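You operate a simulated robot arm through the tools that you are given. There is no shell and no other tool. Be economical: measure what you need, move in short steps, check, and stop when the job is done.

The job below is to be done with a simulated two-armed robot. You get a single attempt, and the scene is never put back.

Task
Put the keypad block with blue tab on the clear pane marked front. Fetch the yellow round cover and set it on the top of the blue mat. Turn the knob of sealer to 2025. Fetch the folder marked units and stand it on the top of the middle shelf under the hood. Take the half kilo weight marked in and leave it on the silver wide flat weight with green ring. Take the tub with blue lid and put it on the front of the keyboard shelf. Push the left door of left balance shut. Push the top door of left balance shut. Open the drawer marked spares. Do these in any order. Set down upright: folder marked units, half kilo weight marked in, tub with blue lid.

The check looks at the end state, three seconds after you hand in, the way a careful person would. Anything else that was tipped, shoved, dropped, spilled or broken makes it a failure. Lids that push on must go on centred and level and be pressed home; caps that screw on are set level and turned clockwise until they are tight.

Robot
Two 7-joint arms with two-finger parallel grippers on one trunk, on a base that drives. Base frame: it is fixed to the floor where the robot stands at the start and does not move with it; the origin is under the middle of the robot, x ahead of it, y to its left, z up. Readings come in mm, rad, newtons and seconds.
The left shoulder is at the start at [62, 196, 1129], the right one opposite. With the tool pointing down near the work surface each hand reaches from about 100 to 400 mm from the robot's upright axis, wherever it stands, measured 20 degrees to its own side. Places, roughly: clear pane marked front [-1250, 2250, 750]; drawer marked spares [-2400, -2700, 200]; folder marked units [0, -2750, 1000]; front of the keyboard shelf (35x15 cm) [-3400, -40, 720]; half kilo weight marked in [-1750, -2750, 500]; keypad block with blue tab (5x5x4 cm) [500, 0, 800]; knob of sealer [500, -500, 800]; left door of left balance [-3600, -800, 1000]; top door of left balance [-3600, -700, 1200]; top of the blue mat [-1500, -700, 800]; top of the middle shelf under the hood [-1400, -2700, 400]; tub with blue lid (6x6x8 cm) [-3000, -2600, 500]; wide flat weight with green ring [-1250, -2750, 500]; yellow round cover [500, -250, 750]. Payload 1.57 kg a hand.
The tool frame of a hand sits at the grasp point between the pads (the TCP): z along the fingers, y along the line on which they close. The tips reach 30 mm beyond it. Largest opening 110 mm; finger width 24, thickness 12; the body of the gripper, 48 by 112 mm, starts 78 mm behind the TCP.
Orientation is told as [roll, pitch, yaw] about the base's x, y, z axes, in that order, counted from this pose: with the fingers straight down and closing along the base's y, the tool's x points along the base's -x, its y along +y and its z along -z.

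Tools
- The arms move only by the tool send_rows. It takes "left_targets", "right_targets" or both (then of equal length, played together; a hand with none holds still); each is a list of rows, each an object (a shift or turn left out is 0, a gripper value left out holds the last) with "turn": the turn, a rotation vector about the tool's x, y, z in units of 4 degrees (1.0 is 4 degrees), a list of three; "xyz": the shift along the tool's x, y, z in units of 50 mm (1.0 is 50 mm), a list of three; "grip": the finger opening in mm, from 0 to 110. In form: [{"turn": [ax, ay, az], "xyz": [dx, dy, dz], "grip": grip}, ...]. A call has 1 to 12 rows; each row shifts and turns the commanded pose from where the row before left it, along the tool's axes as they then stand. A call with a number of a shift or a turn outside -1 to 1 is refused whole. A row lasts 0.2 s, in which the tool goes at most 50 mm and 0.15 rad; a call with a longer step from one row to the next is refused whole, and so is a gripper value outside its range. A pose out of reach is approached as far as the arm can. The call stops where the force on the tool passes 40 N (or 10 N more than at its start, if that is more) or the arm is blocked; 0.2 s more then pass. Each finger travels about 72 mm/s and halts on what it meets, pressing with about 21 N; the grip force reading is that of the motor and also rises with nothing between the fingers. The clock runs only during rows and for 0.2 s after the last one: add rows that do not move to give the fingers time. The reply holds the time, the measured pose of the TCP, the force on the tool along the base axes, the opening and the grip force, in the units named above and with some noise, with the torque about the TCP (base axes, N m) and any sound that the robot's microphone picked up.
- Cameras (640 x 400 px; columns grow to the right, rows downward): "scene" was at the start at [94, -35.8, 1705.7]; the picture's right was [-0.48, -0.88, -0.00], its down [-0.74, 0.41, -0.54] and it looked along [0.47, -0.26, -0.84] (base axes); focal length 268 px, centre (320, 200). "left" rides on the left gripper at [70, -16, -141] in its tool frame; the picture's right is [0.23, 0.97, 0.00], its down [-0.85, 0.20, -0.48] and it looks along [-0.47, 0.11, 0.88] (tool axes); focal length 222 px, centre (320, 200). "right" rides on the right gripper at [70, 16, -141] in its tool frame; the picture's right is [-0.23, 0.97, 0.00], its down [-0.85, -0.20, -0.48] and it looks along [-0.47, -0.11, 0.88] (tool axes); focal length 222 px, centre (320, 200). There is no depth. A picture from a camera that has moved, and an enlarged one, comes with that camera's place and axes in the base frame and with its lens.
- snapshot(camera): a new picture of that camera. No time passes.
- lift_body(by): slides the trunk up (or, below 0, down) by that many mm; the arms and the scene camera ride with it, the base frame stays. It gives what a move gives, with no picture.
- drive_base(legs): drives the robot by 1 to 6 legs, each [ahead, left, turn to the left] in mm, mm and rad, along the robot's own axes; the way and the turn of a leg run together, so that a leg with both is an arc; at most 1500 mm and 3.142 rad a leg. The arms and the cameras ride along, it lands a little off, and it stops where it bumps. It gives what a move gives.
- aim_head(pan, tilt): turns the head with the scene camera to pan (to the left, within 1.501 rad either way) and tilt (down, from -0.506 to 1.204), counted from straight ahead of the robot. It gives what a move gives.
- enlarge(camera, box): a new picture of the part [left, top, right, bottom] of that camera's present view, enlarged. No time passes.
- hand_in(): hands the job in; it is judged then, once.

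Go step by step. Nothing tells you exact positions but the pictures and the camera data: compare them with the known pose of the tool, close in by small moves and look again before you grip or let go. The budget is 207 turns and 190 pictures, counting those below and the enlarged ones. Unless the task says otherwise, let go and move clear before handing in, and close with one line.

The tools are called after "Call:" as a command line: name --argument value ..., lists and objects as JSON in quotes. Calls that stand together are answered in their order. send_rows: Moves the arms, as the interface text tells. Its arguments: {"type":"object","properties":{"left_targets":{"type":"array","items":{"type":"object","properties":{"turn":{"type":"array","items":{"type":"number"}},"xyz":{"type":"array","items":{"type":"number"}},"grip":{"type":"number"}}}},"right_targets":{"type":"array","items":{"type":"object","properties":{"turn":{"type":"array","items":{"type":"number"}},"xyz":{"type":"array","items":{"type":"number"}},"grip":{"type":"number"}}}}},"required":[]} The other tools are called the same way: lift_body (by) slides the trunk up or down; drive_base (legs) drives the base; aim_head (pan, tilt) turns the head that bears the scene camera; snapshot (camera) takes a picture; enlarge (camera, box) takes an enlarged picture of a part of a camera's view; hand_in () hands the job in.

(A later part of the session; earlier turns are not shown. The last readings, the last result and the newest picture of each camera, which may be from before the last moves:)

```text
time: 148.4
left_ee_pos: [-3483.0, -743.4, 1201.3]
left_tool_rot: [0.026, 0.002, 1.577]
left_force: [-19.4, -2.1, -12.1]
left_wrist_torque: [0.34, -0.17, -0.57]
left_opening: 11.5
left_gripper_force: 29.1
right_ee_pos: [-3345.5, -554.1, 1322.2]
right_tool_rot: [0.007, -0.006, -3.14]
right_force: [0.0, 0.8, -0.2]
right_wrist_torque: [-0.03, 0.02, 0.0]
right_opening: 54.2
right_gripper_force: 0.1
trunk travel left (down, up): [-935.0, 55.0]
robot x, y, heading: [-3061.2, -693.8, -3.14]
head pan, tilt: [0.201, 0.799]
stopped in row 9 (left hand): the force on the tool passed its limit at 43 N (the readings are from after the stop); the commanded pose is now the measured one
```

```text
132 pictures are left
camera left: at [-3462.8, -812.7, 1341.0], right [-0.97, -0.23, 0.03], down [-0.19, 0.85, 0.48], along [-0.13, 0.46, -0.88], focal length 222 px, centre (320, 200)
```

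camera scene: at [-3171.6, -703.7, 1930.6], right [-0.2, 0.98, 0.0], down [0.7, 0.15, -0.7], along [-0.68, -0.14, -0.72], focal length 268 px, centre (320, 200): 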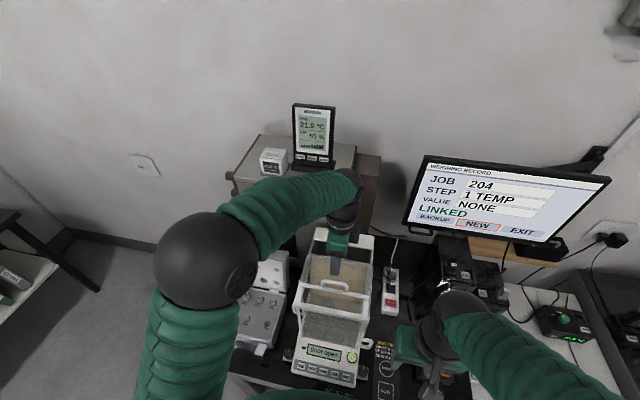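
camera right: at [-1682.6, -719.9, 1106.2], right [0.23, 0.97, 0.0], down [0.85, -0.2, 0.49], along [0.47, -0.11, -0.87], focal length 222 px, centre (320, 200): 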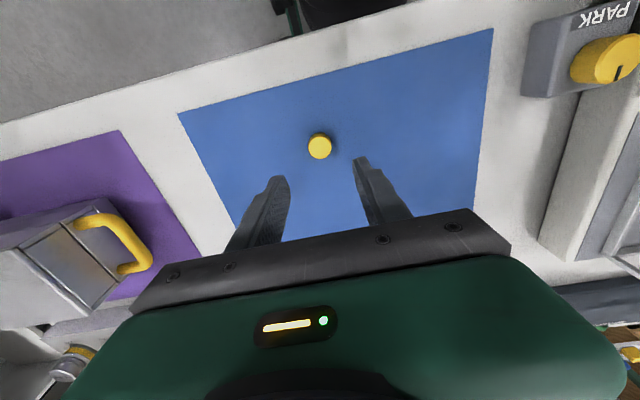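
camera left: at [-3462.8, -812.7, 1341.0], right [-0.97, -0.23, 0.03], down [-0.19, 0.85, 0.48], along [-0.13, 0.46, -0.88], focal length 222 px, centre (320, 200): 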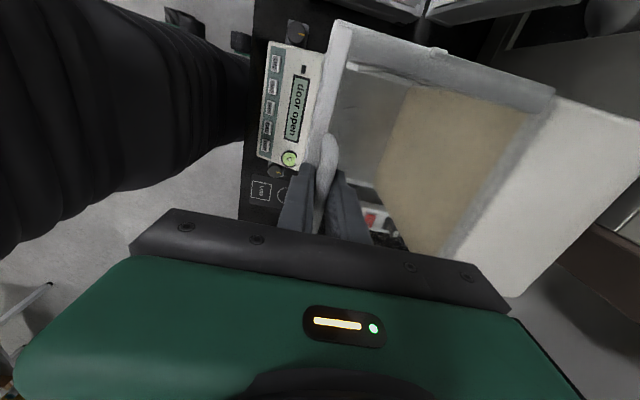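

The top door has closed to its stop. I'll release, rise, and move the hand to the left side of the balance.

Call:
send_rows --left_targets '[{"grip": 25}, {"grip": 40}, {"grip": 50}, {"xyz": [0, 0, -0.8]}, {"xyz": [0, 0, -0.8]}, {"xyz": [0.8, 0.2, 0]}, {"xyz": [0.8, 0.2, 0]}, {"xyz": [0.8, 0.2, 0]}, {"xyz": [0.8, 0.2, 0]}, {"xyz": [0.6, 0.2, 0]}, {"xyz": [0.4, 0, 0]}]'

Call:
send_rows --left_targets '[{"turn": [0, -1, 0]}, {"turn": [0, -1, 0]}, {"turn": [0, -1, 0]}, {"turn": [0, -1, 0]}, {"turn": [0, -1, 0]}, {"turn": [0, -1, 0]}]'

Call:
snapshot --camera "left"

Call:
snapshot --camera "scene"

```text
time: 150.8
left_ee_pos: [-3524.7, -957.6, 1280.7]
left_tool_rot: [0.022, 0.002, 1.577]
left_force: [0.6, -0.5, -0.5]
left_wrist_torque: [0.02, -0.02, 0.02]
left_opening: 50.1
left_gripper_force: 0.1
right_ee_pos: [-3342.7, -554.6, 1324.3]
right_tool_rot: [0.005, -0.01, -3.138]
right_force: [-0.5, 0.3, 0.1]
right_wrist_torque: [0.01, 0.01, 0.03]
right_opening: 53.9
right_gripper_force: 0.0
trunk travel left (down, up): [-935.0, 55.0]
robot x, y, heading: [-3057.9, -686.4, -3.135]
head pan, tilt: [0.201, 0.799]
```

```text
time: 152.2
left_ee_pos: [-3524.8, -955.9, 1284.2]
left_tool_rot: [0.025, -0.419, 1.567]
left_force: [0.0, -1.1, 0.4]
left_wrist_torque: [0.0, 0.01, 0.01]
left_opening: 50.1
left_gripper_force: 0.0
right_ee_pos: [-3341.4, -555.1, 1322.5]
right_tool_rot: [0.004, -0.009, -3.138]
right_force: [-0.2, -0.3, -0.9]
right_wrist_torque: [0.03, 0.01, 0.0]
right_opening: 54.1
right_gripper_force: 0.1
trunk travel left (down, up): [-935.0, 55.0]
robot x, y, heading: [-3059.3, -690.4, -3.134]
head pan, tilt: [0.201, 0.799]
```

```text
131 pictures are left
camera left: at [-3504.7, -1076.7, 1383.3], right [-0.97, -0.21, -0.07], down [-0.19, 0.58, 0.79], along [-0.13, 0.78, -0.61], focal length 222 px, centre (320, 200)
```

left: 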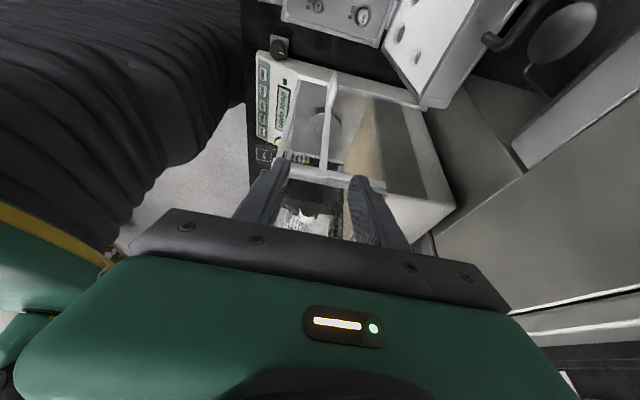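

```text
130 pictures are left
camera scene: at [-3171.9, -708.5, 1930.5], right [-0.2, 0.98, 0.0], down [0.7, 0.15, -0.7], along [-0.68, -0.14, -0.72], focal length 268 px, centre (320, 200)
```

scene: 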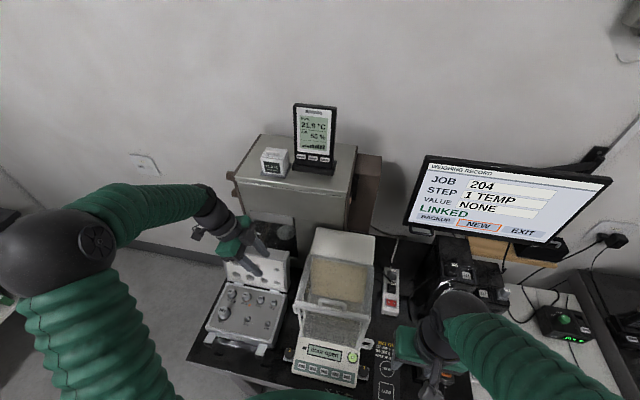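

Call:
enlarge --camera "left" --box '[240, 40, 470, 200]'

Call:
enlarge --camera "scene" --box '[200, 210, 400, 390]'

```text
2.50 times, centred on (355, 120) of left
camera zoom: at [-3504.7, -1076.7, 1383.3], right [-0.97, -0.21, -0.07], down [-0.19, 0.58, 0.79], along [-0.13, 0.78, -0.61], focal length 555 px, centre (232, 400)
```

zoom: 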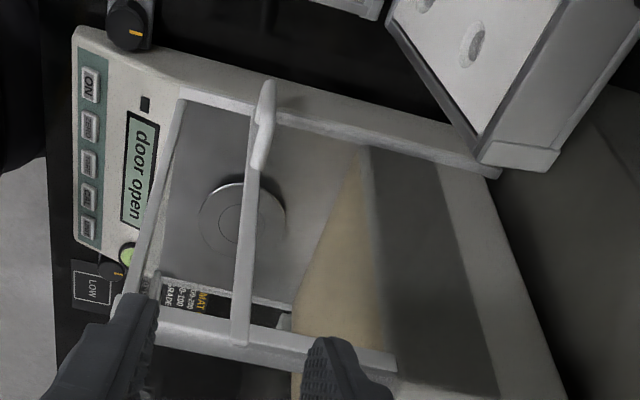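

```text
2.22 times, centred on (300, 300) of scene
camera zoom: at [-3171.9, -708.5, 1930.5], right [-0.2, 0.98, 0.0], down [0.7, 0.15, -0.7], along [-0.68, -0.14, -0.72], focal length 596 px, centre (364, -22)
```

zoom: 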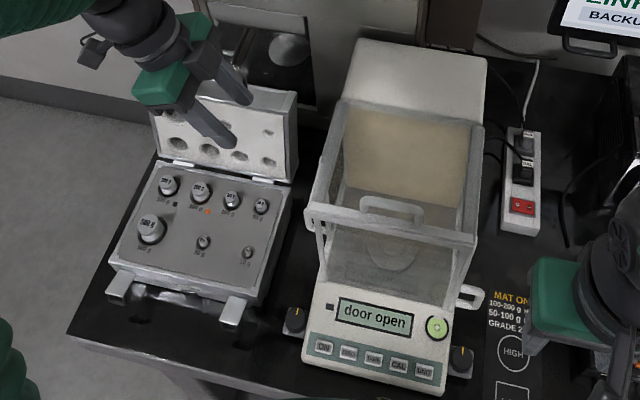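

The left-door handle is at about [-3543, -872, 955]. I'll line up outside the door face, then lower the trunk.

Call:
send_rows --left_targets '[{"xyz": [-0.64, 0.17, 0.29]}, {"xyz": [-0.64, 0.17, 0.28]}, {}]'

Call:
lift_body --by -230

Call:
snapshot --camera "left"

Call:
snapshot --camera "scene"

```text
time: 153.0
left_ee_pos: [-3542.0, -881.7, 1284.3]
left_tool_rot: [0.023, -0.416, 1.566]
left_force: [0.1, 0.7, -0.6]
left_wrist_torque: [0.01, 0.02, -0.01]
left_opening: 50.2
left_gripper_force: 0.0
right_ee_pos: [-3341.6, -552.4, 1323.8]
right_tool_rot: [0.007, -0.011, -3.138]
right_force: [0.2, -1.1, 0.1]
right_wrist_torque: [-0.02, -0.01, -0.02]
right_opening: 54.3
right_gripper_force: 0.1
trunk travel left (down, up): [-935.0, 55.0]
robot x, y, heading: [-3059.4, -686.7, -3.135]
head pan, tilt: [0.201, 0.799]
```

```text
time: 155.4
left_ee_pos: [-3541.3, -884.1, 1054.3]
left_tool_rot: [0.024, -0.418, 1.572]
left_force: [0.2, -0.5, -0.3]
left_wrist_torque: [-0.01, 0.0, -0.01]
left_opening: 50.1
left_gripper_force: 0.0
right_ee_pos: [-3341.6, -554.3, 1093.2]
right_tool_rot: [0.007, -0.011, -3.137]
right_force: [-1.0, 0.4, 0.3]
right_wrist_torque: [0.01, 0.0, 0.0]
right_opening: 53.8
right_gripper_force: 0.1
trunk travel left (down, up): [-705.0, 285.0]
robot x, y, heading: [-3062.4, -689.4, -3.135]
head pan, tilt: [0.201, 0.799]
```

```text
127 pictures are left
camera left: at [-3522.1, -1005.1, 1153.9], right [-0.97, -0.21, -0.07], down [-0.19, 0.59, 0.79], along [-0.13, 0.78, -0.61], focal length 222 px, centre (320, 200)
```

left: 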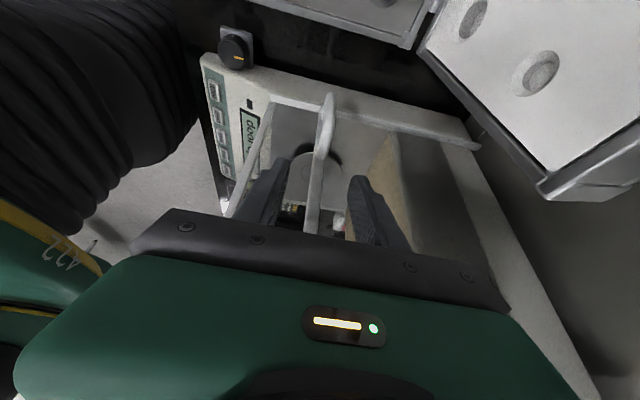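

```text
126 pictures are left
camera scene: at [-3171.2, -706.6, 1700.6], right [-0.2, 0.98, 0.0], down [0.7, 0.15, -0.7], along [-0.68, -0.14, -0.72], focal length 268 px, centre (320, 200)
```

scene: 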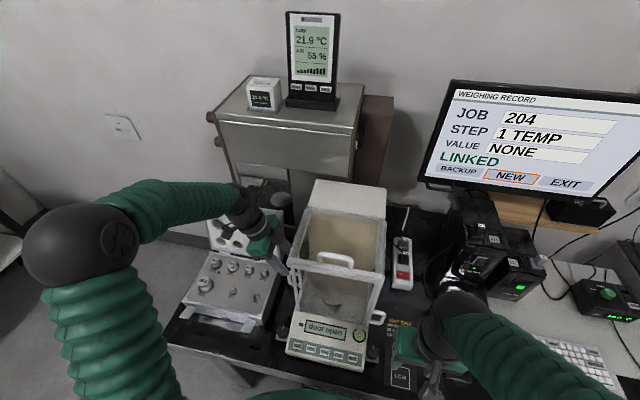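

The handle is centred between the fingers. I'll descend straight to it.

Call:
send_rows --left_targets '[{"xyz": [0.26, 0.02, 0.64]}, {"xyz": [0.26, 0, 0.64]}, {"xyz": [0.23, 0, 0.6]}, {}]'

Call:
snapshot --camera "left"

```text
time: 156.4
left_ee_pos: [-3544.2, -881.3, 951.7]
left_tool_rot: [0.025, -0.417, 1.569]
left_force: [0.2, 0.0, 0.0]
left_wrist_torque: [-0.01, 0.01, -0.04]
left_opening: 49.9
left_gripper_force: 0.0
right_ee_pos: [-3341.1, -555.3, 1093.1]
right_tool_rot: [0.007, -0.01, -3.139]
right_force: [0.3, 1.1, 0.5]
right_wrist_torque: [0.0, 0.0, -0.02]
right_opening: 53.9
right_gripper_force: 0.1
trunk travel left (down, up): [-705.0, 285.0]
robot x, y, heading: [-3058.2, -688.8, -3.135]
head pan, tilt: [0.201, 0.799]
```

```text
125 pictures are left
camera left: at [-3524.4, -1001.8, 1053.0], right [-0.97, -0.21, -0.07], down [-0.19, 0.59, 0.79], along [-0.13, 0.78, -0.61], focal length 222 px, centre (320, 200)
```

left: 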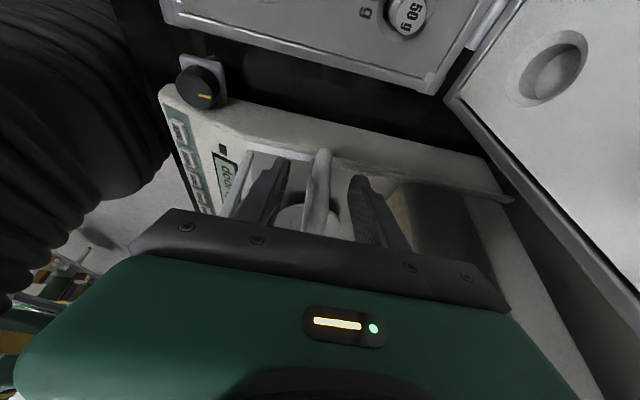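

Call:
send_rows --left_targets '[{"xyz": [-0.06, 0, 0.03], "grip": 35}, {"grip": 20}, {"grip": 5}, {"grip": 5}]'

Call:
snapshot --camera "left"

```text
time: 157.4
left_ee_pos: [-3544.8, -877.7, 953.8]
left_tool_rot: [0.022, -0.417, 1.571]
left_force: [0.1, -0.5, 0.6]
left_wrist_torque: [-0.21, -1.23, 0.06]
left_opening: 11.8
left_gripper_force: 29.7
right_ee_pos: [-3342.1, -556.0, 1093.3]
right_tool_rot: [0.005, -0.01, -3.139]
right_force: [-0.4, 0.7, -0.6]
right_wrist_torque: [0.02, -0.04, -0.01]
right_opening: 54.0
right_gripper_force: 0.0
trunk travel left (down, up): [-705.0, 285.0]
robot x, y, heading: [-3058.6, -687.3, -3.138]
head pan, tilt: [0.201, 0.799]
```

```text
124 pictures are left
camera left: at [-3524.8, -998.5, 1052.5], right [-0.97, -0.22, -0.07], down [-0.19, 0.59, 0.79], along [-0.13, 0.78, -0.61], focal length 222 px, centre (320, 200)
```

left: 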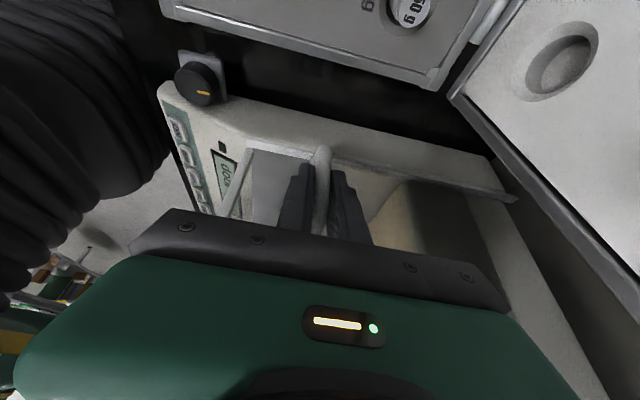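

The handle is gripped. I'll pull toward +x until it stops.

Call:
send_rows --left_targets '[{"xyz": [0, -0.15, 0]}, {"xyz": [0, -0.15, 0]}, {"xyz": [0, -0.15, 0]}, {"xyz": [0, -0.15, 0]}, {"xyz": [0, -0.12, 0]}, {"xyz": [0, -0.12, 0]}, {"xyz": [0, -0.12, 0]}, {"xyz": [0, -0.12, 0]}, {"xyz": [0, -0.12, 0]}, {"xyz": [0, -0.12, 0]}, {"xyz": [0, -0.12, 0]}]'

Call:
snapshot --camera "left"

Call:
enlarge --camera "scene" --box '[220, 170, 420, 370]'

```text
time: 159.8
left_ee_pos: [-3479.3, -877.3, 951.7]
left_tool_rot: [0.031, -0.416, 1.567]
left_force: [-25.1, -4.1, 24.5]
left_wrist_torque: [-0.02, -1.13, 0.0]
left_opening: 13.1
left_gripper_force: 29.2
right_ee_pos: [-3345.3, -554.3, 1092.6]
right_tool_rot: [0.005, -0.006, -3.138]
right_force: [0.3, -1.2, 1.2]
right_wrist_torque: [-0.05, -0.01, 0.0]
right_opening: 53.9
right_gripper_force: 0.1
trunk travel left (down, up): [-705.0, 285.0]
robot x, y, heading: [-3063.8, -686.4, -3.138]
head pan, tilt: [0.201, 0.799]
```

```text
123 pictures are left
camera left: at [-3459.0, -997.9, 1050.9], right [-0.97, -0.22, -0.06], down [-0.18, 0.59, 0.79], along [-0.13, 0.78, -0.61], focal length 222 px, centre (320, 200)
```

left: 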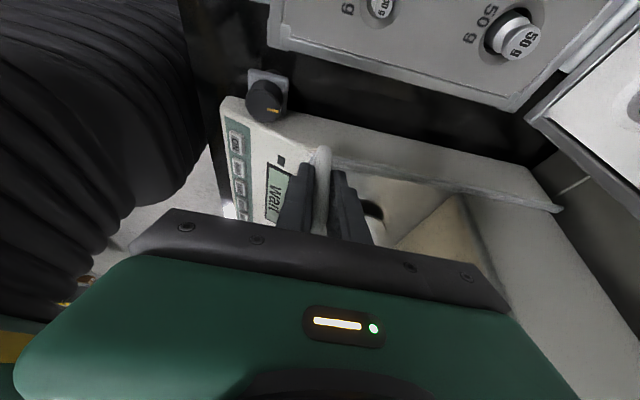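

```text
2.00 times, centred on (320, 270) of scene
camera zoom: at [-3176.9, -706.5, 1700.4], right [-0.2, 0.98, 0.0], down [0.71, 0.15, -0.69], along [-0.68, -0.14, -0.72], focal length 536 px, centre (320, 60)
```

zoom: 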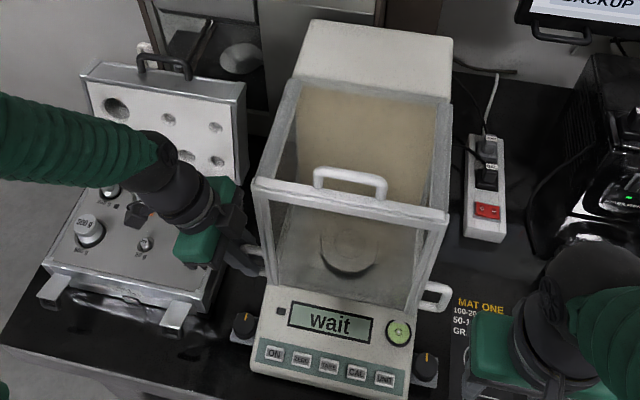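

The balance now shows "wait", so its doors are shut. I'll release gently and retreat.

Call:
send_rows --left_targets '[{"xyz": [0, 0.06, 0]}, {"grip": 20}, {"grip": 32}, {"grip": 42}, {"xyz": [0.15, 0, -0.07]}, {"xyz": [-0.24, 0, -0.6]}, {"xyz": [-0.24, 0, -0.7]}, {"xyz": [-0.24, 0, -0.7]}]'

Call:
lift_body --by 200

Call:
enlarge --camera "scene" --box '[220, 170, 420, 370]'

```text
time: 161.6
left_ee_pos: [-3473.7, -891.0, 1057.6]
left_tool_rot: [0.024, -0.416, 1.567]
left_force: [-1.6, -0.1, -0.7]
left_wrist_torque: [-0.02, -0.03, -0.01]
left_opening: 42.1
left_gripper_force: 0.1
right_ee_pos: [-3340.9, -553.6, 1094.0]
right_tool_rot: [0.006, -0.01, -3.138]
right_force: [-0.8, 0.2, 0.0]
right_wrist_torque: [-0.03, 0.02, -0.01]
right_opening: 54.0
right_gripper_force: 0.2
trunk travel left (down, up): [-705.0, 285.0]
robot x, y, heading: [-3060.3, -687.4, -3.136]
head pan, tilt: [0.201, 0.799]
```

```text
time: 163.8
left_ee_pos: [-3474.3, -891.7, 1255.9]
left_tool_rot: [0.024, -0.418, 1.568]
left_force: [0.0, -0.2, 1.1]
left_wrist_torque: [-0.04, 0.01, 0.0]
left_opening: 41.7
left_gripper_force: 0.2
right_ee_pos: [-3341.5, -555.9, 1293.8]
right_tool_rot: [0.005, -0.011, -3.138]
right_force: [-0.6, 0.2, -0.4]
right_wrist_torque: [0.0, 0.0, 0.01]
right_opening: 53.9
right_gripper_force: 0.1
trunk travel left (down, up): [-905.0, 85.0]
robot x, y, heading: [-3061.3, -688.3, -3.14]
head pan, tilt: [0.201, 0.799]
```

```text
2.00 times, centred on (320, 270) of scene
camera zoom: at [-3171.1, -707.0, 1900.5], right [-0.21, 0.98, 0.0], down [0.7, 0.15, -0.7], along [-0.68, -0.14, -0.72], focal length 536 px, centre (320, 60)
```

zoom: 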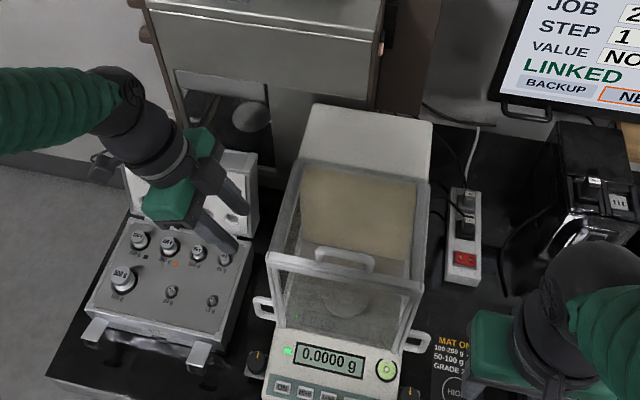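

The balance reads 0.0000 g with both doors closed. I'll untilt and unwind the left hand, back off, and face south toward the tub.

Call:
drive_base --legs '[[-450, 0, 0]]'

Call:
send_rows --left_targets '[{"turn": [0, 1, 0]}, {"turn": [0, 1, 0]}, {"turn": [0, 1, 0]}, {"turn": [0, 1, 0]}, {"turn": [0, 1, 0]}, {"turn": [0, 1, 0]}, {"turn": [0, 0, -1]}, {"turn": [0, 0, -1]}, {"turn": [0, 0, -1]}, {"turn": [0, 0, -1]}, {"turn": [0, 0, -1]}, {"turn": [0, 0, -1]}]'

Call:
send_rows --left_targets '[{"turn": [0, 0, -1]}, {"turn": [0, 0, -1]}, {"turn": [0, 0, -1]}, {"turn": [0, 0, -1]}, {"turn": [0, 0, -1]}, {"turn": [0, 0, -1]}, {"turn": [0, 0, -1]}, {"turn": [0, 0, -1]}, {"turn": [0, 0, -1]}, {"turn": [0, 0, -1]}, {"turn": [0, 0, -1]}, {"turn": [0, 0, -1]}]'

Call:
send_rows --left_targets '[{"turn": [0, 0, -1], "xyz": [0.8, 0, 0]}, {"turn": [0, 0, -1], "xyz": [0.8, -0.4, 0]}, {"turn": [0, 0, -1], "xyz": [0.8, -0.6, 0]}, {"turn": [0, 0, -1], "xyz": [0, -0.6, 0]}, {"turn": [0, 0, -0.5]}]'

Call:
drive_base --legs '[[0, 0, 1.57], [1000, 0, 0]]'

Call:
aim_head --pan 0 --tilt 0.6

Call:
snapshot --camera "scene"

```text
time: 166.5
left_ee_pos: [-3031.6, -889.2, 1255.3]
left_tool_rot: [0.022, -0.417, 1.573]
left_force: [-0.3, 0.4, 0.1]
left_wrist_torque: [-0.01, -0.01, -0.03]
left_opening: 41.8
left_gripper_force: 0.0
right_ee_pos: [-2900.7, -551.0, 1294.4]
right_tool_rot: [0.007, -0.008, -3.135]
right_force: [-0.6, -0.6, 0.0]
right_wrist_torque: [0.03, 0.0, 0.04]
right_opening: 54.0
right_gripper_force: 0.1
trunk travel left (down, up): [-905.0, 85.0]
robot x, y, heading: [-2614.2, -683.2, -3.13]
head pan, tilt: [0.201, 0.799]
```

```text
time: 169.1
left_ee_pos: [-3028.1, -888.8, 1257.2]
left_tool_rot: [0.021, -0.008, 2.002]
left_force: [0.0, 0.5, -1.0]
left_wrist_torque: [0.01, -0.02, 0.04]
left_opening: 42.0
left_gripper_force: 0.1
right_ee_pos: [-2895.5, -552.2, 1293.7]
right_tool_rot: [0.008, -0.01, -3.135]
right_force: [-1.1, -0.1, 0.3]
right_wrist_torque: [0.04, -0.01, 0.0]
right_opening: 54.0
right_gripper_force: 0.1
trunk travel left (down, up): [-905.0, 85.0]
robot x, y, heading: [-2615.5, -685.5, -3.132]
head pan, tilt: [0.201, 0.799]
```

```text
time: 171.7
left_ee_pos: [-3029.2, -888.0, 1256.9]
left_tool_rot: [0.011, -0.022, 2.839]
left_force: [-0.4, -1.0, 0.7]
left_wrist_torque: [-0.02, 0.0, 0.01]
left_opening: 41.9
left_gripper_force: 0.0
right_ee_pos: [-2897.3, -550.4, 1293.0]
right_tool_rot: [0.006, -0.01, -3.135]
right_force: [-1.0, 0.1, 0.0]
right_wrist_torque: [0.03, 0.02, 0.0]
right_opening: 54.0
right_gripper_force: 0.1
trunk travel left (down, up): [-905.0, 85.0]
robot x, y, heading: [-2612.4, -688.4, -3.132]
head pan, tilt: [0.201, 0.799]
```

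```text
time: 172.9
left_ee_pos: [-2906.3, -835.5, 1254.3]
left_tool_rot: [0.004, -0.023, -3.13]
left_force: [0.5, 0.1, 0.0]
left_wrist_torque: [0.03, -0.04, -0.01]
left_opening: 42.1
left_gripper_force: 0.1
left hand out of reach, approached as far as the arm can: row 3
right_ee_pos: [-2897.0, -550.2, 1293.9]
right_tool_rot: [0.006, -0.01, -3.134]
right_force: [-0.6, 1.1, 0.1]
right_wrist_torque: [0.02, -0.02, 0.01]
right_opening: 54.1
right_gripper_force: 0.1
trunk travel left (down, up): [-905.0, 85.0]
robot x, y, heading: [-2616.8, -687.2, -3.13]
head pan, tilt: [0.201, 0.799]
```

```text
time: 182.0
left_ee_pos: [-2411.6, -1970.6, 1255.6]
left_tool_rot: [0.0, -0.022, -1.532]
left_force: [0.5, 0.0, 0.4]
left_wrist_torque: [-0.01, 0.02, 0.02]
left_opening: 42.0
left_gripper_force: 0.0
right_ee_pos: [-2698.7, -1970.2, 1294.6]
right_tool_rot: [0.008, -0.012, -1.535]
right_force: [0.0, 0.1, -1.0]
right_wrist_torque: [-0.03, -0.01, 0.0]
right_opening: 53.9
right_gripper_force: 0.1
trunk travel left (down, up): [-905.0, 85.0]
robot x, y, heading: [-2569.4, -1686.9, -1.531]
head pan, tilt: [0.201, 0.799]
```

```text
time: 182.7
left_ee_pos: [-2412.4, -1971.7, 1255.2]
left_tool_rot: [0.001, -0.023, -1.531]
left_force: [0.4, -0.3, 0.1]
left_wrist_torque: [0.0, -0.01, 0.0]
left_opening: 41.9
left_gripper_force: 0.1
right_ee_pos: [-2697.4, -1971.5, 1295.3]
right_tool_rot: [0.007, -0.011, -1.534]
right_force: [0.2, -0.2, 0.0]
right_wrist_torque: [0.01, 0.0, 0.0]
right_opening: 53.8
right_gripper_force: 0.1
trunk travel left (down, up): [-905.0, 85.0]
robot x, y, heading: [-2572.8, -1684.6, -1.536]
head pan, tilt: [0.0, 0.6]
```

```text
120 pictures are left
camera scene: at [-2567.2, -1804.9, 1917.5], right [-1.0, -0.04, 0.0], down [-0.02, 0.57, -0.82], along [0.03, -0.82, -0.57], focal length 268 px, centre (320, 200)
```

scene: 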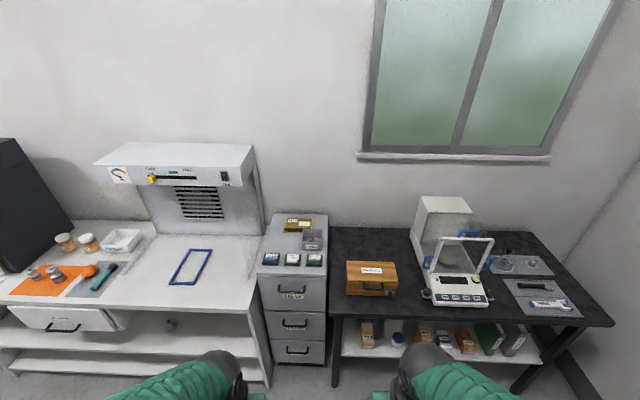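

I can see the three-drawer cabinet and a black table whose lower shelf may hold the tub. I'll enlarge both.

Call:
enlarge --camera "scene" --box '[320, 280, 580, 400]'

Call:
enlarge --camera "scene" --box '[230, 200, 350, 380]'

Call:
enlarge --camera "scene" --box '[0, 130, 270, 380]'

```text
2.46 times, centred on (450, 340) of scene
camera zoom: at [-2567.2, -1804.9, 1917.5], right [-1.0, -0.04, 0.0], down [-0.02, 0.57, -0.82], along [0.03, -0.82, -0.57], focal length 660 px, centre (0, -145)
```

zoom: 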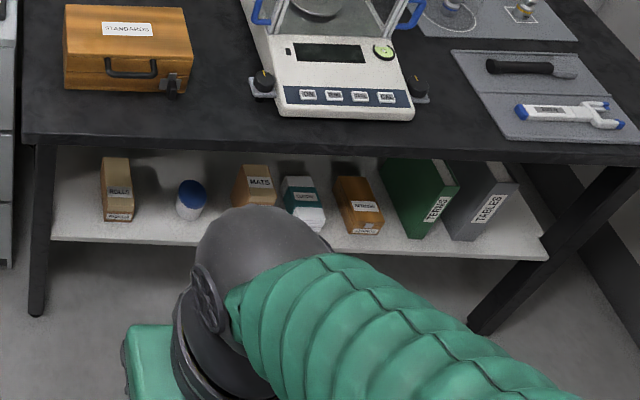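

```text
2.22 times, centred on (290, 290) of scene
camera zoom: at [-2567.2, -1804.9, 1917.5], right [-1.0, -0.04, 0.0], down [-0.02, 0.57, -0.82], along [0.03, -0.82, -0.57], focal length 596 px, centre (387, 0)
```

zoom: 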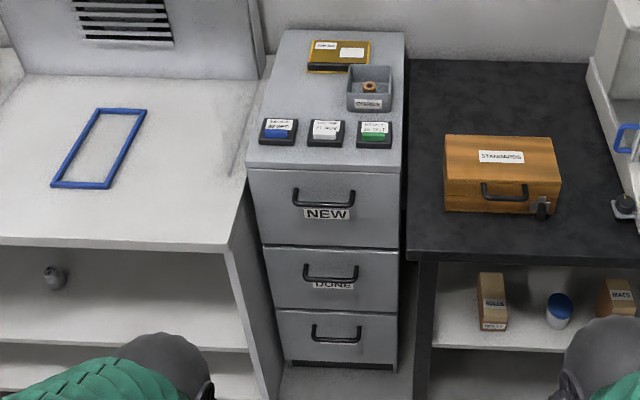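

```text
1.60 times, centred on (135, 255) of scene
camera zoom: at [-2567.2, -1804.9, 1917.5], right [-1.0, -0.04, 0.0], down [-0.02, 0.57, -0.82], along [0.03, -0.82, -0.57], focal length 429 px, centre (616, 112)
```

zoom: 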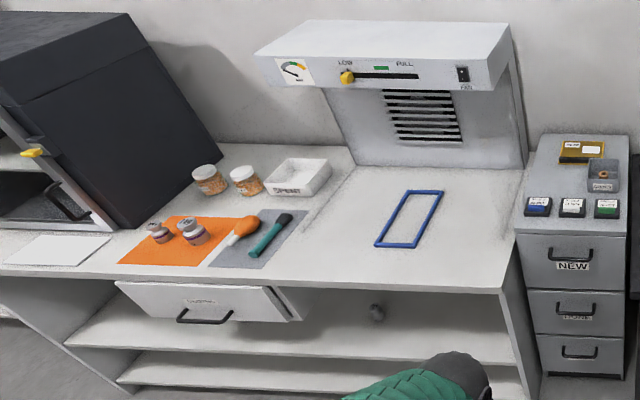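

The white-and-blue tub is on the black table's lower shelf, near [-2942, -2555, 500]. The bottom drawer should be SPARES, and the weight is on the middle shelf of the white bench. I'll tilt the right hand 45° forward and lower the trunk while still in open space.

Call:
send_rows --right_targets '[{"xyz": [-0.9, 0, 0], "grip": 80}, {"xyz": [-0.9, 0, 0], "grip": 90}, {"xyz": [-0.9, 0, 0]}, {"turn": [0, -1, 0]}, {"turn": [0, -1, 0]}, {"turn": [0, -1, 0]}, {"turn": [0, -1, 0]}, {"turn": [0, -1, 0]}, {"turn": [0, -1, 0]}, {"turn": [0, -1, 0]}, {"turn": [0, -1, 0]}, {"turn": [0, -1, 0]}]'

Call:
send_rows --right_targets '[{"turn": [0, -1, 0]}, {"turn": [0, -1, 0]}, {}]'

Call:
lift_body --by -600

Call:
drive_base --legs '[[0, 0, -0.036], [0, -225, 0], [150, 0, 0]]'

Call:
snapshot --camera "right"

Call:
snapshot --camera "scene"

```text
time: 185.3
left_ee_pos: [-2411.3, -1973.2, 1256.0]
left_tool_rot: [0.002, -0.022, -1.531]
left_force: [0.5, 0.1, 1.1]
left_wrist_torque: [0.0, 0.01, 0.0]
left_opening: 41.9
left_gripper_force: 0.0
right_ee_pos: [-2693.4, -2112.0, 1297.1]
right_tool_rot: [0.002, -0.6, -1.54]
right_force: [-0.7, -0.2, -0.4]
right_wrist_torque: [0.05, 0.02, -0.04]
right_opening: 89.8
right_gripper_force: 0.2
right hand out of reach, approached as far as the arm can: row 12
trunk travel left (down, up): [-905.0, 85.0]
robot x, y, heading: [-2573.4, -1689.1, -1.53]
head pan, tilt: [0.0, 0.6]
```

```text
time: 186.1
left_ee_pos: [-2411.3, -1972.9, 1256.1]
left_tool_rot: [0.002, -0.025, -1.53]
left_force: [0.0, -1.1, 0.8]
left_wrist_torque: [-0.02, -0.02, 0.0]
left_opening: 41.9
left_gripper_force: 0.1
right_ee_pos: [-2693.2, -2125.1, 1300.1]
right_tool_rot: [-0.019, -0.653, -1.538]
right_force: [0.0, 0.0, -0.3]
right_wrist_torque: [0.0, 0.0, 0.02]
right_opening: 89.9
right_gripper_force: 0.0
right hand out of reach, approached as far as the arm can: row 1, 2
trunk travel left (down, up): [-905.0, 85.0]
robot x, y, heading: [-2574.2, -1684.2, -1.53]
head pan, tilt: [0.0, 0.6]
```

```text
refused: -600 is not a number from -400 to 400
```

```text
time: 189.2
left_ee_pos: [-2643.9, -2122.1, 1256.3]
left_tool_rot: [-0.003, -0.027, -1.558]
left_force: [0.1, 0.0, -0.3]
left_wrist_torque: [-0.04, 0.02, 0.03]
left_opening: 41.9
left_gripper_force: 0.1
right_ee_pos: [-2929.4, -2265.0, 1303.4]
right_tool_rot: [-0.022, -0.659, -1.564]
right_force: [1.0, -0.1, 1.0]
right_wrist_torque: [-0.01, 0.04, 0.02]
right_opening: 89.8
right_gripper_force: 0.0
trunk travel left (down, up): [-905.0, 85.0]
robot x, y, heading: [-2797.5, -1835.9, -1.562]
head pan, tilt: [0.0, 0.6]
```

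```text
116 pictures are left
camera right: at [-2910.3, -2124.1, 1373.0], right [0.97, -0.19, 0.12], down [-0.19, -0.38, 0.91], along [-0.12, -0.91, -0.41], focal length 222 px, centre (320, 200)
```

right: 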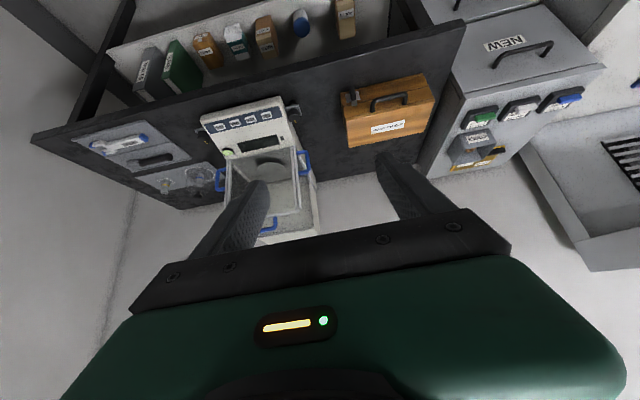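

```text
115 pictures are left
camera scene: at [-2791.1, -1947.9, 1918.1], right [-1.0, -0.01, 0.0], down [-0.01, 0.56, -0.83], along [0.01, -0.83, -0.56], focal length 268 px, centre (320, 200)
```

scene: 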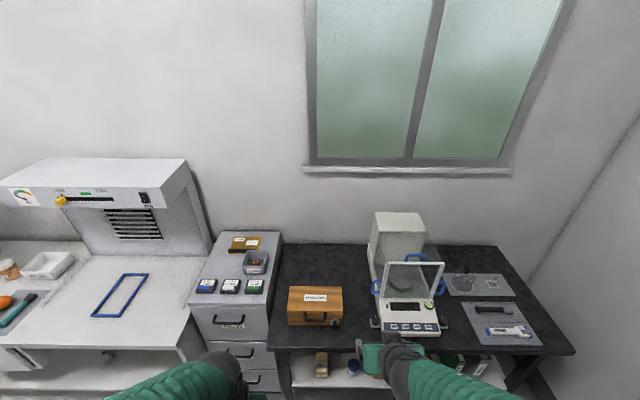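

I'll lower the trunk in two allowed steps.

Call:
lift_body --by -400

Call:
lift_body --by -220

Call:
send_rows --right_targets '[{"xyz": [0.4, 0, 0.3]}, {"xyz": [0.4, 0, 0.3]}, {"xyz": [0.4, 0, 0.3]}, {"xyz": [0.4, 0, 0.3]}, {}]'

Call:
snapshot --camera "right"

Call:
snapshot --camera "scene"

```text
time: 193.0
left_ee_pos: [-2647.3, -2127.9, 855.4]
left_tool_rot: [0.001, -0.023, -1.559]
left_force: [-0.7, 0.0, -0.3]
left_wrist_torque: [-0.03, 0.01, 0.04]
left_opening: 42.0
left_gripper_force: 0.0
right_ee_pos: [-2934.0, -2269.4, 900.5]
right_tool_rot: [-0.019, -0.655, -1.565]
right_force: [0.8, -0.3, 0.6]
right_wrist_torque: [-0.01, -0.02, -0.01]
right_opening: 89.9
right_gripper_force: 0.1
trunk travel left (down, up): [-505.0, 485.0]
robot x, y, heading: [-2795.3, -1838.6, -1.562]
head pan, tilt: [0.0, 0.6]
```

```text
time: 195.3
left_ee_pos: [-2646.6, -2127.5, 634.8]
left_tool_rot: [0.001, -0.022, -1.558]
left_force: [-0.2, 0.3, 0.1]
left_wrist_torque: [0.01, -0.03, 0.01]
left_opening: 41.9
left_gripper_force: 0.1
right_ee_pos: [-2934.9, -2270.5, 681.7]
right_tool_rot: [-0.018, -0.654, -1.566]
right_force: [-0.7, -0.6, -0.1]
right_wrist_torque: [-0.01, 0.01, -0.02]
right_opening: 89.8
right_gripper_force: 0.0
trunk travel left (down, up): [-285.0, 705.0]
robot x, y, heading: [-2800.0, -1835.5, -1.558]
head pan, tilt: [0.0, 0.6]
```

```text
time: 196.5
left_ee_pos: [-2646.7, -2126.8, 635.6]
left_tool_rot: [0.002, -0.023, -1.559]
left_force: [0.7, -0.3, -0.3]
left_wrist_torque: [-0.01, 0.03, -0.02]
left_opening: 42.1
left_gripper_force: 0.0
right_ee_pos: [-2922.0, -2281.0, 590.9]
right_tool_rot: [-0.019, -0.653, -1.565]
right_force: [0.1, -0.3, -0.5]
right_wrist_torque: [-0.01, 0.0, 0.0]
right_opening: 89.8
right_gripper_force: 0.0
right hand out of reach, approached as far as the arm can: row 1, 2, 3, 4
trunk travel left (down, up): [-285.0, 705.0]
robot x, y, heading: [-2797.7, -1838.7, -1.563]
head pan, tilt: [0.0, 0.6]
```

```text
114 pictures are left
camera right: at [-2902.5, -2140.9, 661.4], right [0.97, -0.19, 0.12], down [-0.19, -0.39, 0.9], along [-0.12, -0.9, -0.41], focal length 222 px, centre (320, 200)
```

right: 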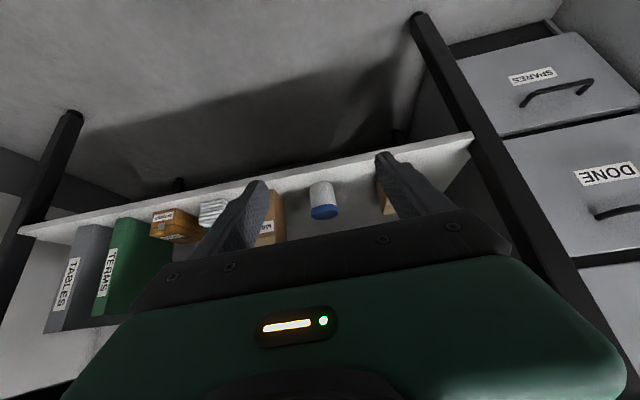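

```text
113 pictures are left
camera scene: at [-2797.0, -1956.8, 1297.5], right [-1.0, -0.01, 0.0], down [-0.01, 0.57, -0.82], along [0.01, -0.82, -0.57], focal length 268 px, centre (320, 200)
```

scene: 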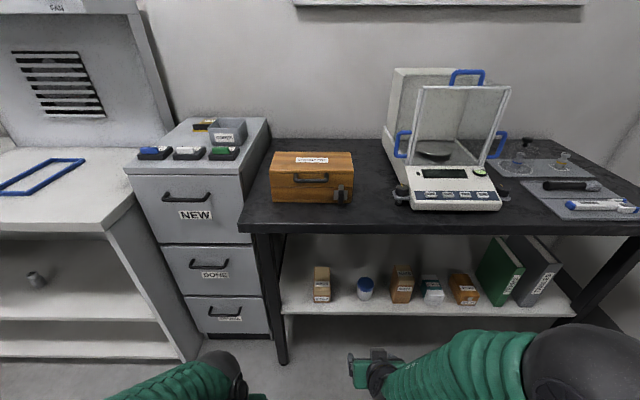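

SPARES is confirmed as the bottom drawer. The tub triangulates to about [-2957, -2576, 465], on a shelf at z near 425. I'll lower the trunk and drive the open hand in.

Call:
lift_body --by -118

Call:
drive_base --legs '[[0, -36, 0], [220, 0, 0]]'

Call:
snapshot --camera "right"

Call:
snapshot --camera "scene"

```text
time: 198.0
left_ee_pos: [-2646.6, -2127.8, 517.0]
left_tool_rot: [0.001, -0.023, -1.559]
left_force: [0.6, 0.7, 0.1]
left_wrist_torque: [0.0, -0.02, 0.02]
left_opening: 42.0
left_gripper_force: 0.0
right_ee_pos: [-2922.3, -2280.9, 472.8]
right_tool_rot: [-0.018, -0.651, -1.566]
right_force: [0.1, 0.8, 0.2]
right_wrist_torque: [0.01, -0.03, 0.03]
right_opening: 90.0
right_gripper_force: 0.0
trunk travel left (down, up): [-167.0, 823.0]
robot x, y, heading: [-2796.0, -1837.4, -1.557]
head pan, tilt: [0.0, 0.6]
```

```text
time: 200.1
left_ee_pos: [-2680.4, -2345.3, 516.8]
left_tool_rot: [0.001, -0.021, -1.559]
left_force: [0.9, 0.1, 0.3]
left_wrist_torque: [0.0, 0.0, 0.02]
left_opening: 42.1
left_gripper_force: 0.1
right_ee_pos: [-2955.7, -2497.0, 473.6]
right_tool_rot: [-0.021, -0.654, -1.568]
right_force: [0.4, -0.5, 0.2]
right_wrist_torque: [0.01, -0.02, 0.02]
right_opening: 90.1
right_gripper_force: 0.1
trunk travel left (down, up): [-167.0, 823.0]
robot x, y, heading: [-2829.0, -2053.6, -1.563]
head pan, tilt: [0.0, 0.6]
```

```text
112 pictures are left
camera right: at [-2936.1, -2357.3, 543.4], right [0.97, -0.19, 0.12], down [-0.19, -0.39, 0.9], along [-0.12, -0.9, -0.41], focal length 222 px, centre (320, 200)
```

right: 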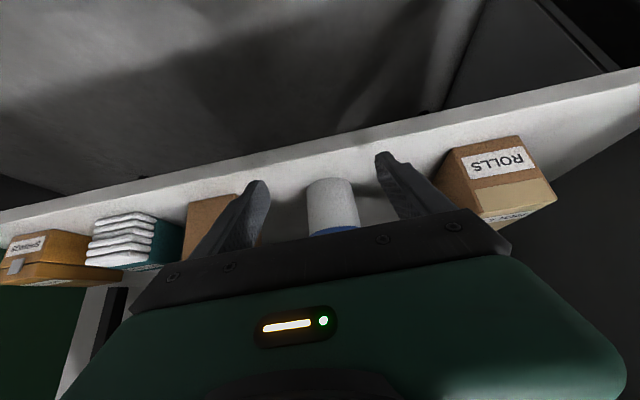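

```text
111 pictures are left
camera scene: at [-2829.6, -2173.9, 1179.3], right [-1.0, -0.01, 0.0], down [-0.01, 0.57, -0.82], along [0.01, -0.82, -0.57], focal length 268 px, centre (320, 200)
```

scene: 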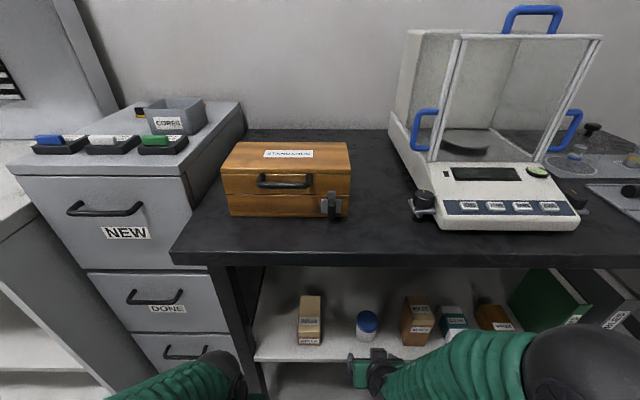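

The tub's base is at about [-2950, -2575]. I'll drive ahead the remaining 77 mm with a 6 mm sideways correction.

Call:
drive_base --legs '[[77, 5, 0]]'

Call:
snapshot --camera "right"

Call:
enlarge --camera "scene" --box '[260, 270, 460, 400]'

```text
time: 201.2
left_ee_pos: [-2674.6, -2423.2, 517.4]
left_tool_rot: [0.004, -0.022, -1.559]
left_force: [0.9, -0.5, -0.1]
left_wrist_torque: [0.04, 0.0, 0.0]
left_opening: 41.8
left_gripper_force: 0.0
right_ee_pos: [-2950.9, -2576.0, 472.4]
right_tool_rot: [-0.021, -0.653, -1.567]
right_force: [-0.1, -0.4, -0.3]
right_wrist_torque: [-0.02, 0.0, 0.01]
right_opening: 90.2
right_gripper_force: 0.1
trunk travel left (down, up): [-167.0, 823.0]
robot x, y, heading: [-2826.7, -2130.1, -1.562]
head pan, tilt: [0.0, 0.6]
```

```text
110 pictures are left
camera right: at [-2930.7, -2435.4, 543.3], right [0.97, -0.19, 0.12], down [-0.19, -0.39, 0.9], along [-0.12, -0.9, -0.41], focal length 222 px, centre (320, 200)
```

right: 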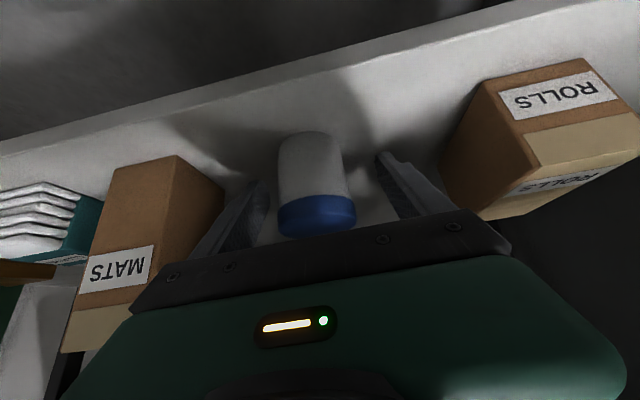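

```text
3.08 times, centred on (360, 335) of scene
camera zoom: at [-2825.1, -2252.2, 1179.3], right [-1.0, -0.01, 0.0], down [-0.01, 0.57, -0.82], along [0.01, -0.82, -0.57], focal length 825 px, centre (197, -215)
```

zoom: 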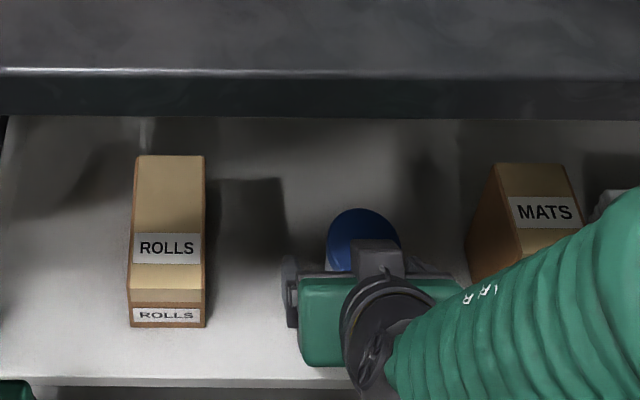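

A small adjustment (6 mm forward, 6 mm down, 5 mm sideways), then I'll close on the tub body.

Call:
send_rows --right_targets '[{"xyz": [-0.01, -0.1, 0.18]}, {"grip": 75}, {"grip": 62}, {"grip": 52}, {"grip": 48}, {"grip": 48}]'

Call:
snapshot --camera "right"

```text
time: 202.6
left_ee_pos: [-2674.2, -2422.5, 516.8]
left_tool_rot: [0.002, -0.026, -1.558]
left_force: [0.8, 0.0, 0.9]
left_wrist_torque: [-0.02, 0.02, 0.02]
left_opening: 42.2
left_gripper_force: 0.0
right_ee_pos: [-2955.7, -2581.3, 467.0]
right_tool_rot: [-0.019, -0.655, -1.569]
right_force: [-0.2, -0.6, 0.5]
right_wrist_torque: [-0.06, 0.04, 0.02]
right_opening: 58.0
right_gripper_force: 20.6
trunk travel left (down, up): [-167.0, 823.0]
robot x, y, heading: [-2831.5, -2131.2, -1.563]
head pan, tilt: [0.0, 0.6]
```

```text
108 pictures are left
camera right: at [-2935.6, -2441.1, 537.1], right [0.97, -0.19, 0.12], down [-0.19, -0.39, 0.9], along [-0.12, -0.9, -0.41], focal length 222 px, centre (320, 200)
```

right: 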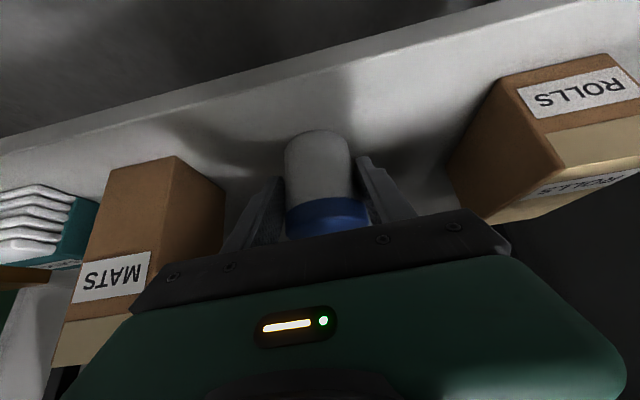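

The tub is gripped at 58 mm. I'll lift 40 mm and back out.

Call:
lift_body --by 40

Call:
drive_base --legs '[[-400, 0, 0]]'

Call:
lift_body --by 400

Call:
snapshot --camera "right"

```text
time: 203.4
left_ee_pos: [-2674.7, -2423.0, 557.4]
left_tool_rot: [0.002, -0.022, -1.559]
left_force: [0.1, 0.4, -0.1]
left_wrist_torque: [0.01, -0.03, 0.02]
left_opening: 41.9
left_gripper_force: 0.2
right_ee_pos: [-2954.5, -2581.2, 506.5]
right_tool_rot: [-0.018, -0.653, -1.566]
right_force: [-0.4, -0.3, -0.4]
right_wrist_torque: [-0.02, -0.03, 0.01]
right_opening: 58.0
right_gripper_force: 21.2
trunk travel left (down, up): [-207.0, 783.0]
robot x, y, heading: [-2823.3, -2136.1, -1.564]
head pan, tilt: [0.0, 0.6]
```

```text
time: 205.9
left_ee_pos: [-2678.3, -2025.0, 557.9]
left_tool_rot: [0.001, -0.026, -1.558]
left_force: [0.5, -0.5, -0.6]
left_wrist_torque: [-0.02, 0.02, 0.03]
left_opening: 42.0
left_gripper_force: 0.0
right_ee_pos: [-2958.5, -2183.0, 507.5]
right_tool_rot: [-0.02, -0.654, -1.568]
right_force: [-0.5, 0.4, -0.8]
right_wrist_torque: [0.0, 0.03, 0.03]
right_opening: 57.8
right_gripper_force: 21.2
trunk travel left (down, up): [-207.0, 783.0]
robot x, y, heading: [-2826.3, -1733.1, -1.562]
head pan, tilt: [0.0, 0.6]
```

```text
time: 209.7
left_ee_pos: [-2678.7, -2024.7, 957.1]
left_tool_rot: [0.001, -0.023, -1.558]
left_force: [-0.3, -0.2, -0.2]
left_wrist_torque: [0.02, -0.01, -0.02]
left_opening: 42.0
left_gripper_force: 0.2
right_ee_pos: [-2959.7, -2183.9, 906.8]
right_tool_rot: [-0.021, -0.653, -1.567]
right_force: [-0.8, -0.3, -1.5]
right_wrist_torque: [0.0, -0.02, 0.05]
right_opening: 57.7
right_gripper_force: 21.1
trunk travel left (down, up): [-607.0, 383.0]
robot x, y, heading: [-2829.3, -1734.2, -1.56]
head pan, tilt: [0.0, 0.6]
```

```text
107 pictures are left
camera right: at [-2939.2, -2043.2, 977.2], right [0.97, -0.19, 0.12], down [-0.19, -0.39, 0.9], along [-0.12, -0.9, -0.41], focal length 222 px, centre (320, 200)
```

right: 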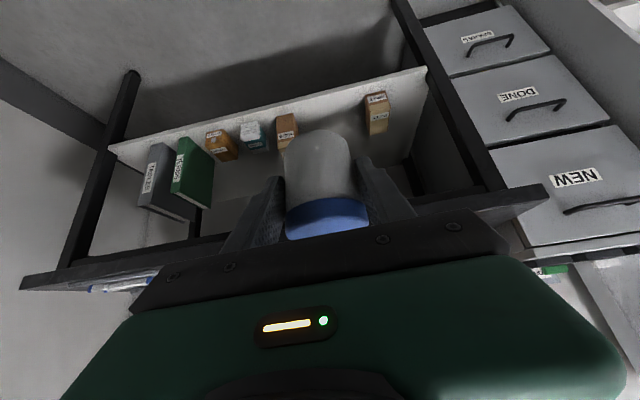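

The tub is held upright. I'll drive to the keyboard shelf on the west side.

Call:
drive_base --legs '[[0, 0, -1.575], [-150, 0, 0], [0, -1500, 0], [0, -67, 0]]'

Call:
aim_head --pan -0.2 --tilt 0.8

Call:
snapshot --camera "scene"

```text
time: 222.4
left_ee_pos: [-2985.8, -380.1, 953.2]
left_tool_rot: [-0.023, -0.025, -3.128]
left_force: [0.0, 0.0, 0.3]
left_wrist_torque: [0.0, 0.03, 0.02]
left_opening: 42.2
left_gripper_force: 0.1
right_ee_pos: [-3144.1, -99.2, 909.5]
right_tool_rot: [-0.048, -0.657, -3.12]
right_force: [0.7, -1.3, -0.1]
right_wrist_torque: [0.15, -0.04, -0.11]
right_opening: 57.6
right_gripper_force: 20.7
trunk travel left (down, up): [-607.0, 383.0]
robot x, y, heading: [-2693.3, -210.2, -3.135]
head pan, tilt: [0.0, 0.6]
```

```text
time: 223.1
left_ee_pos: [-2985.0, -373.1, 955.4]
left_tool_rot: [-0.01, -0.023, -3.126]
left_force: [0.0, -0.1, 1.2]
left_wrist_torque: [0.02, 0.0, 0.02]
left_opening: 42.0
left_gripper_force: 0.0
right_ee_pos: [-3143.8, -92.1, 909.5]
right_tool_rot: [-0.033, -0.655, -3.128]
right_force: [0.3, -0.1, -0.2]
right_wrist_torque: [0.1, -0.01, -0.03]
right_opening: 57.4
right_gripper_force: 20.7
trunk travel left (down, up): [-607.0, 383.0]
robot x, y, heading: [-2695.2, -209.3, -3.136]
head pan, tilt: [-0.201, 0.799]
```

```text
106 pictures are left
camera scene: at [-2805.7, -208.1, 1602.7], right [0.19, 0.98, 0.01], down [0.7, -0.13, -0.7], along [-0.68, 0.14, -0.72], focal length 268 px, centre (320, 200)
```

scene: 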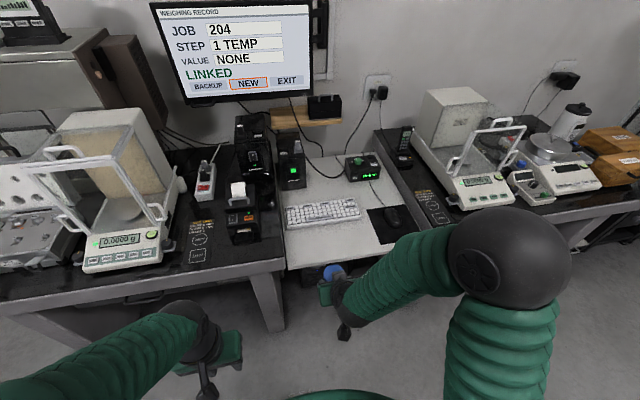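

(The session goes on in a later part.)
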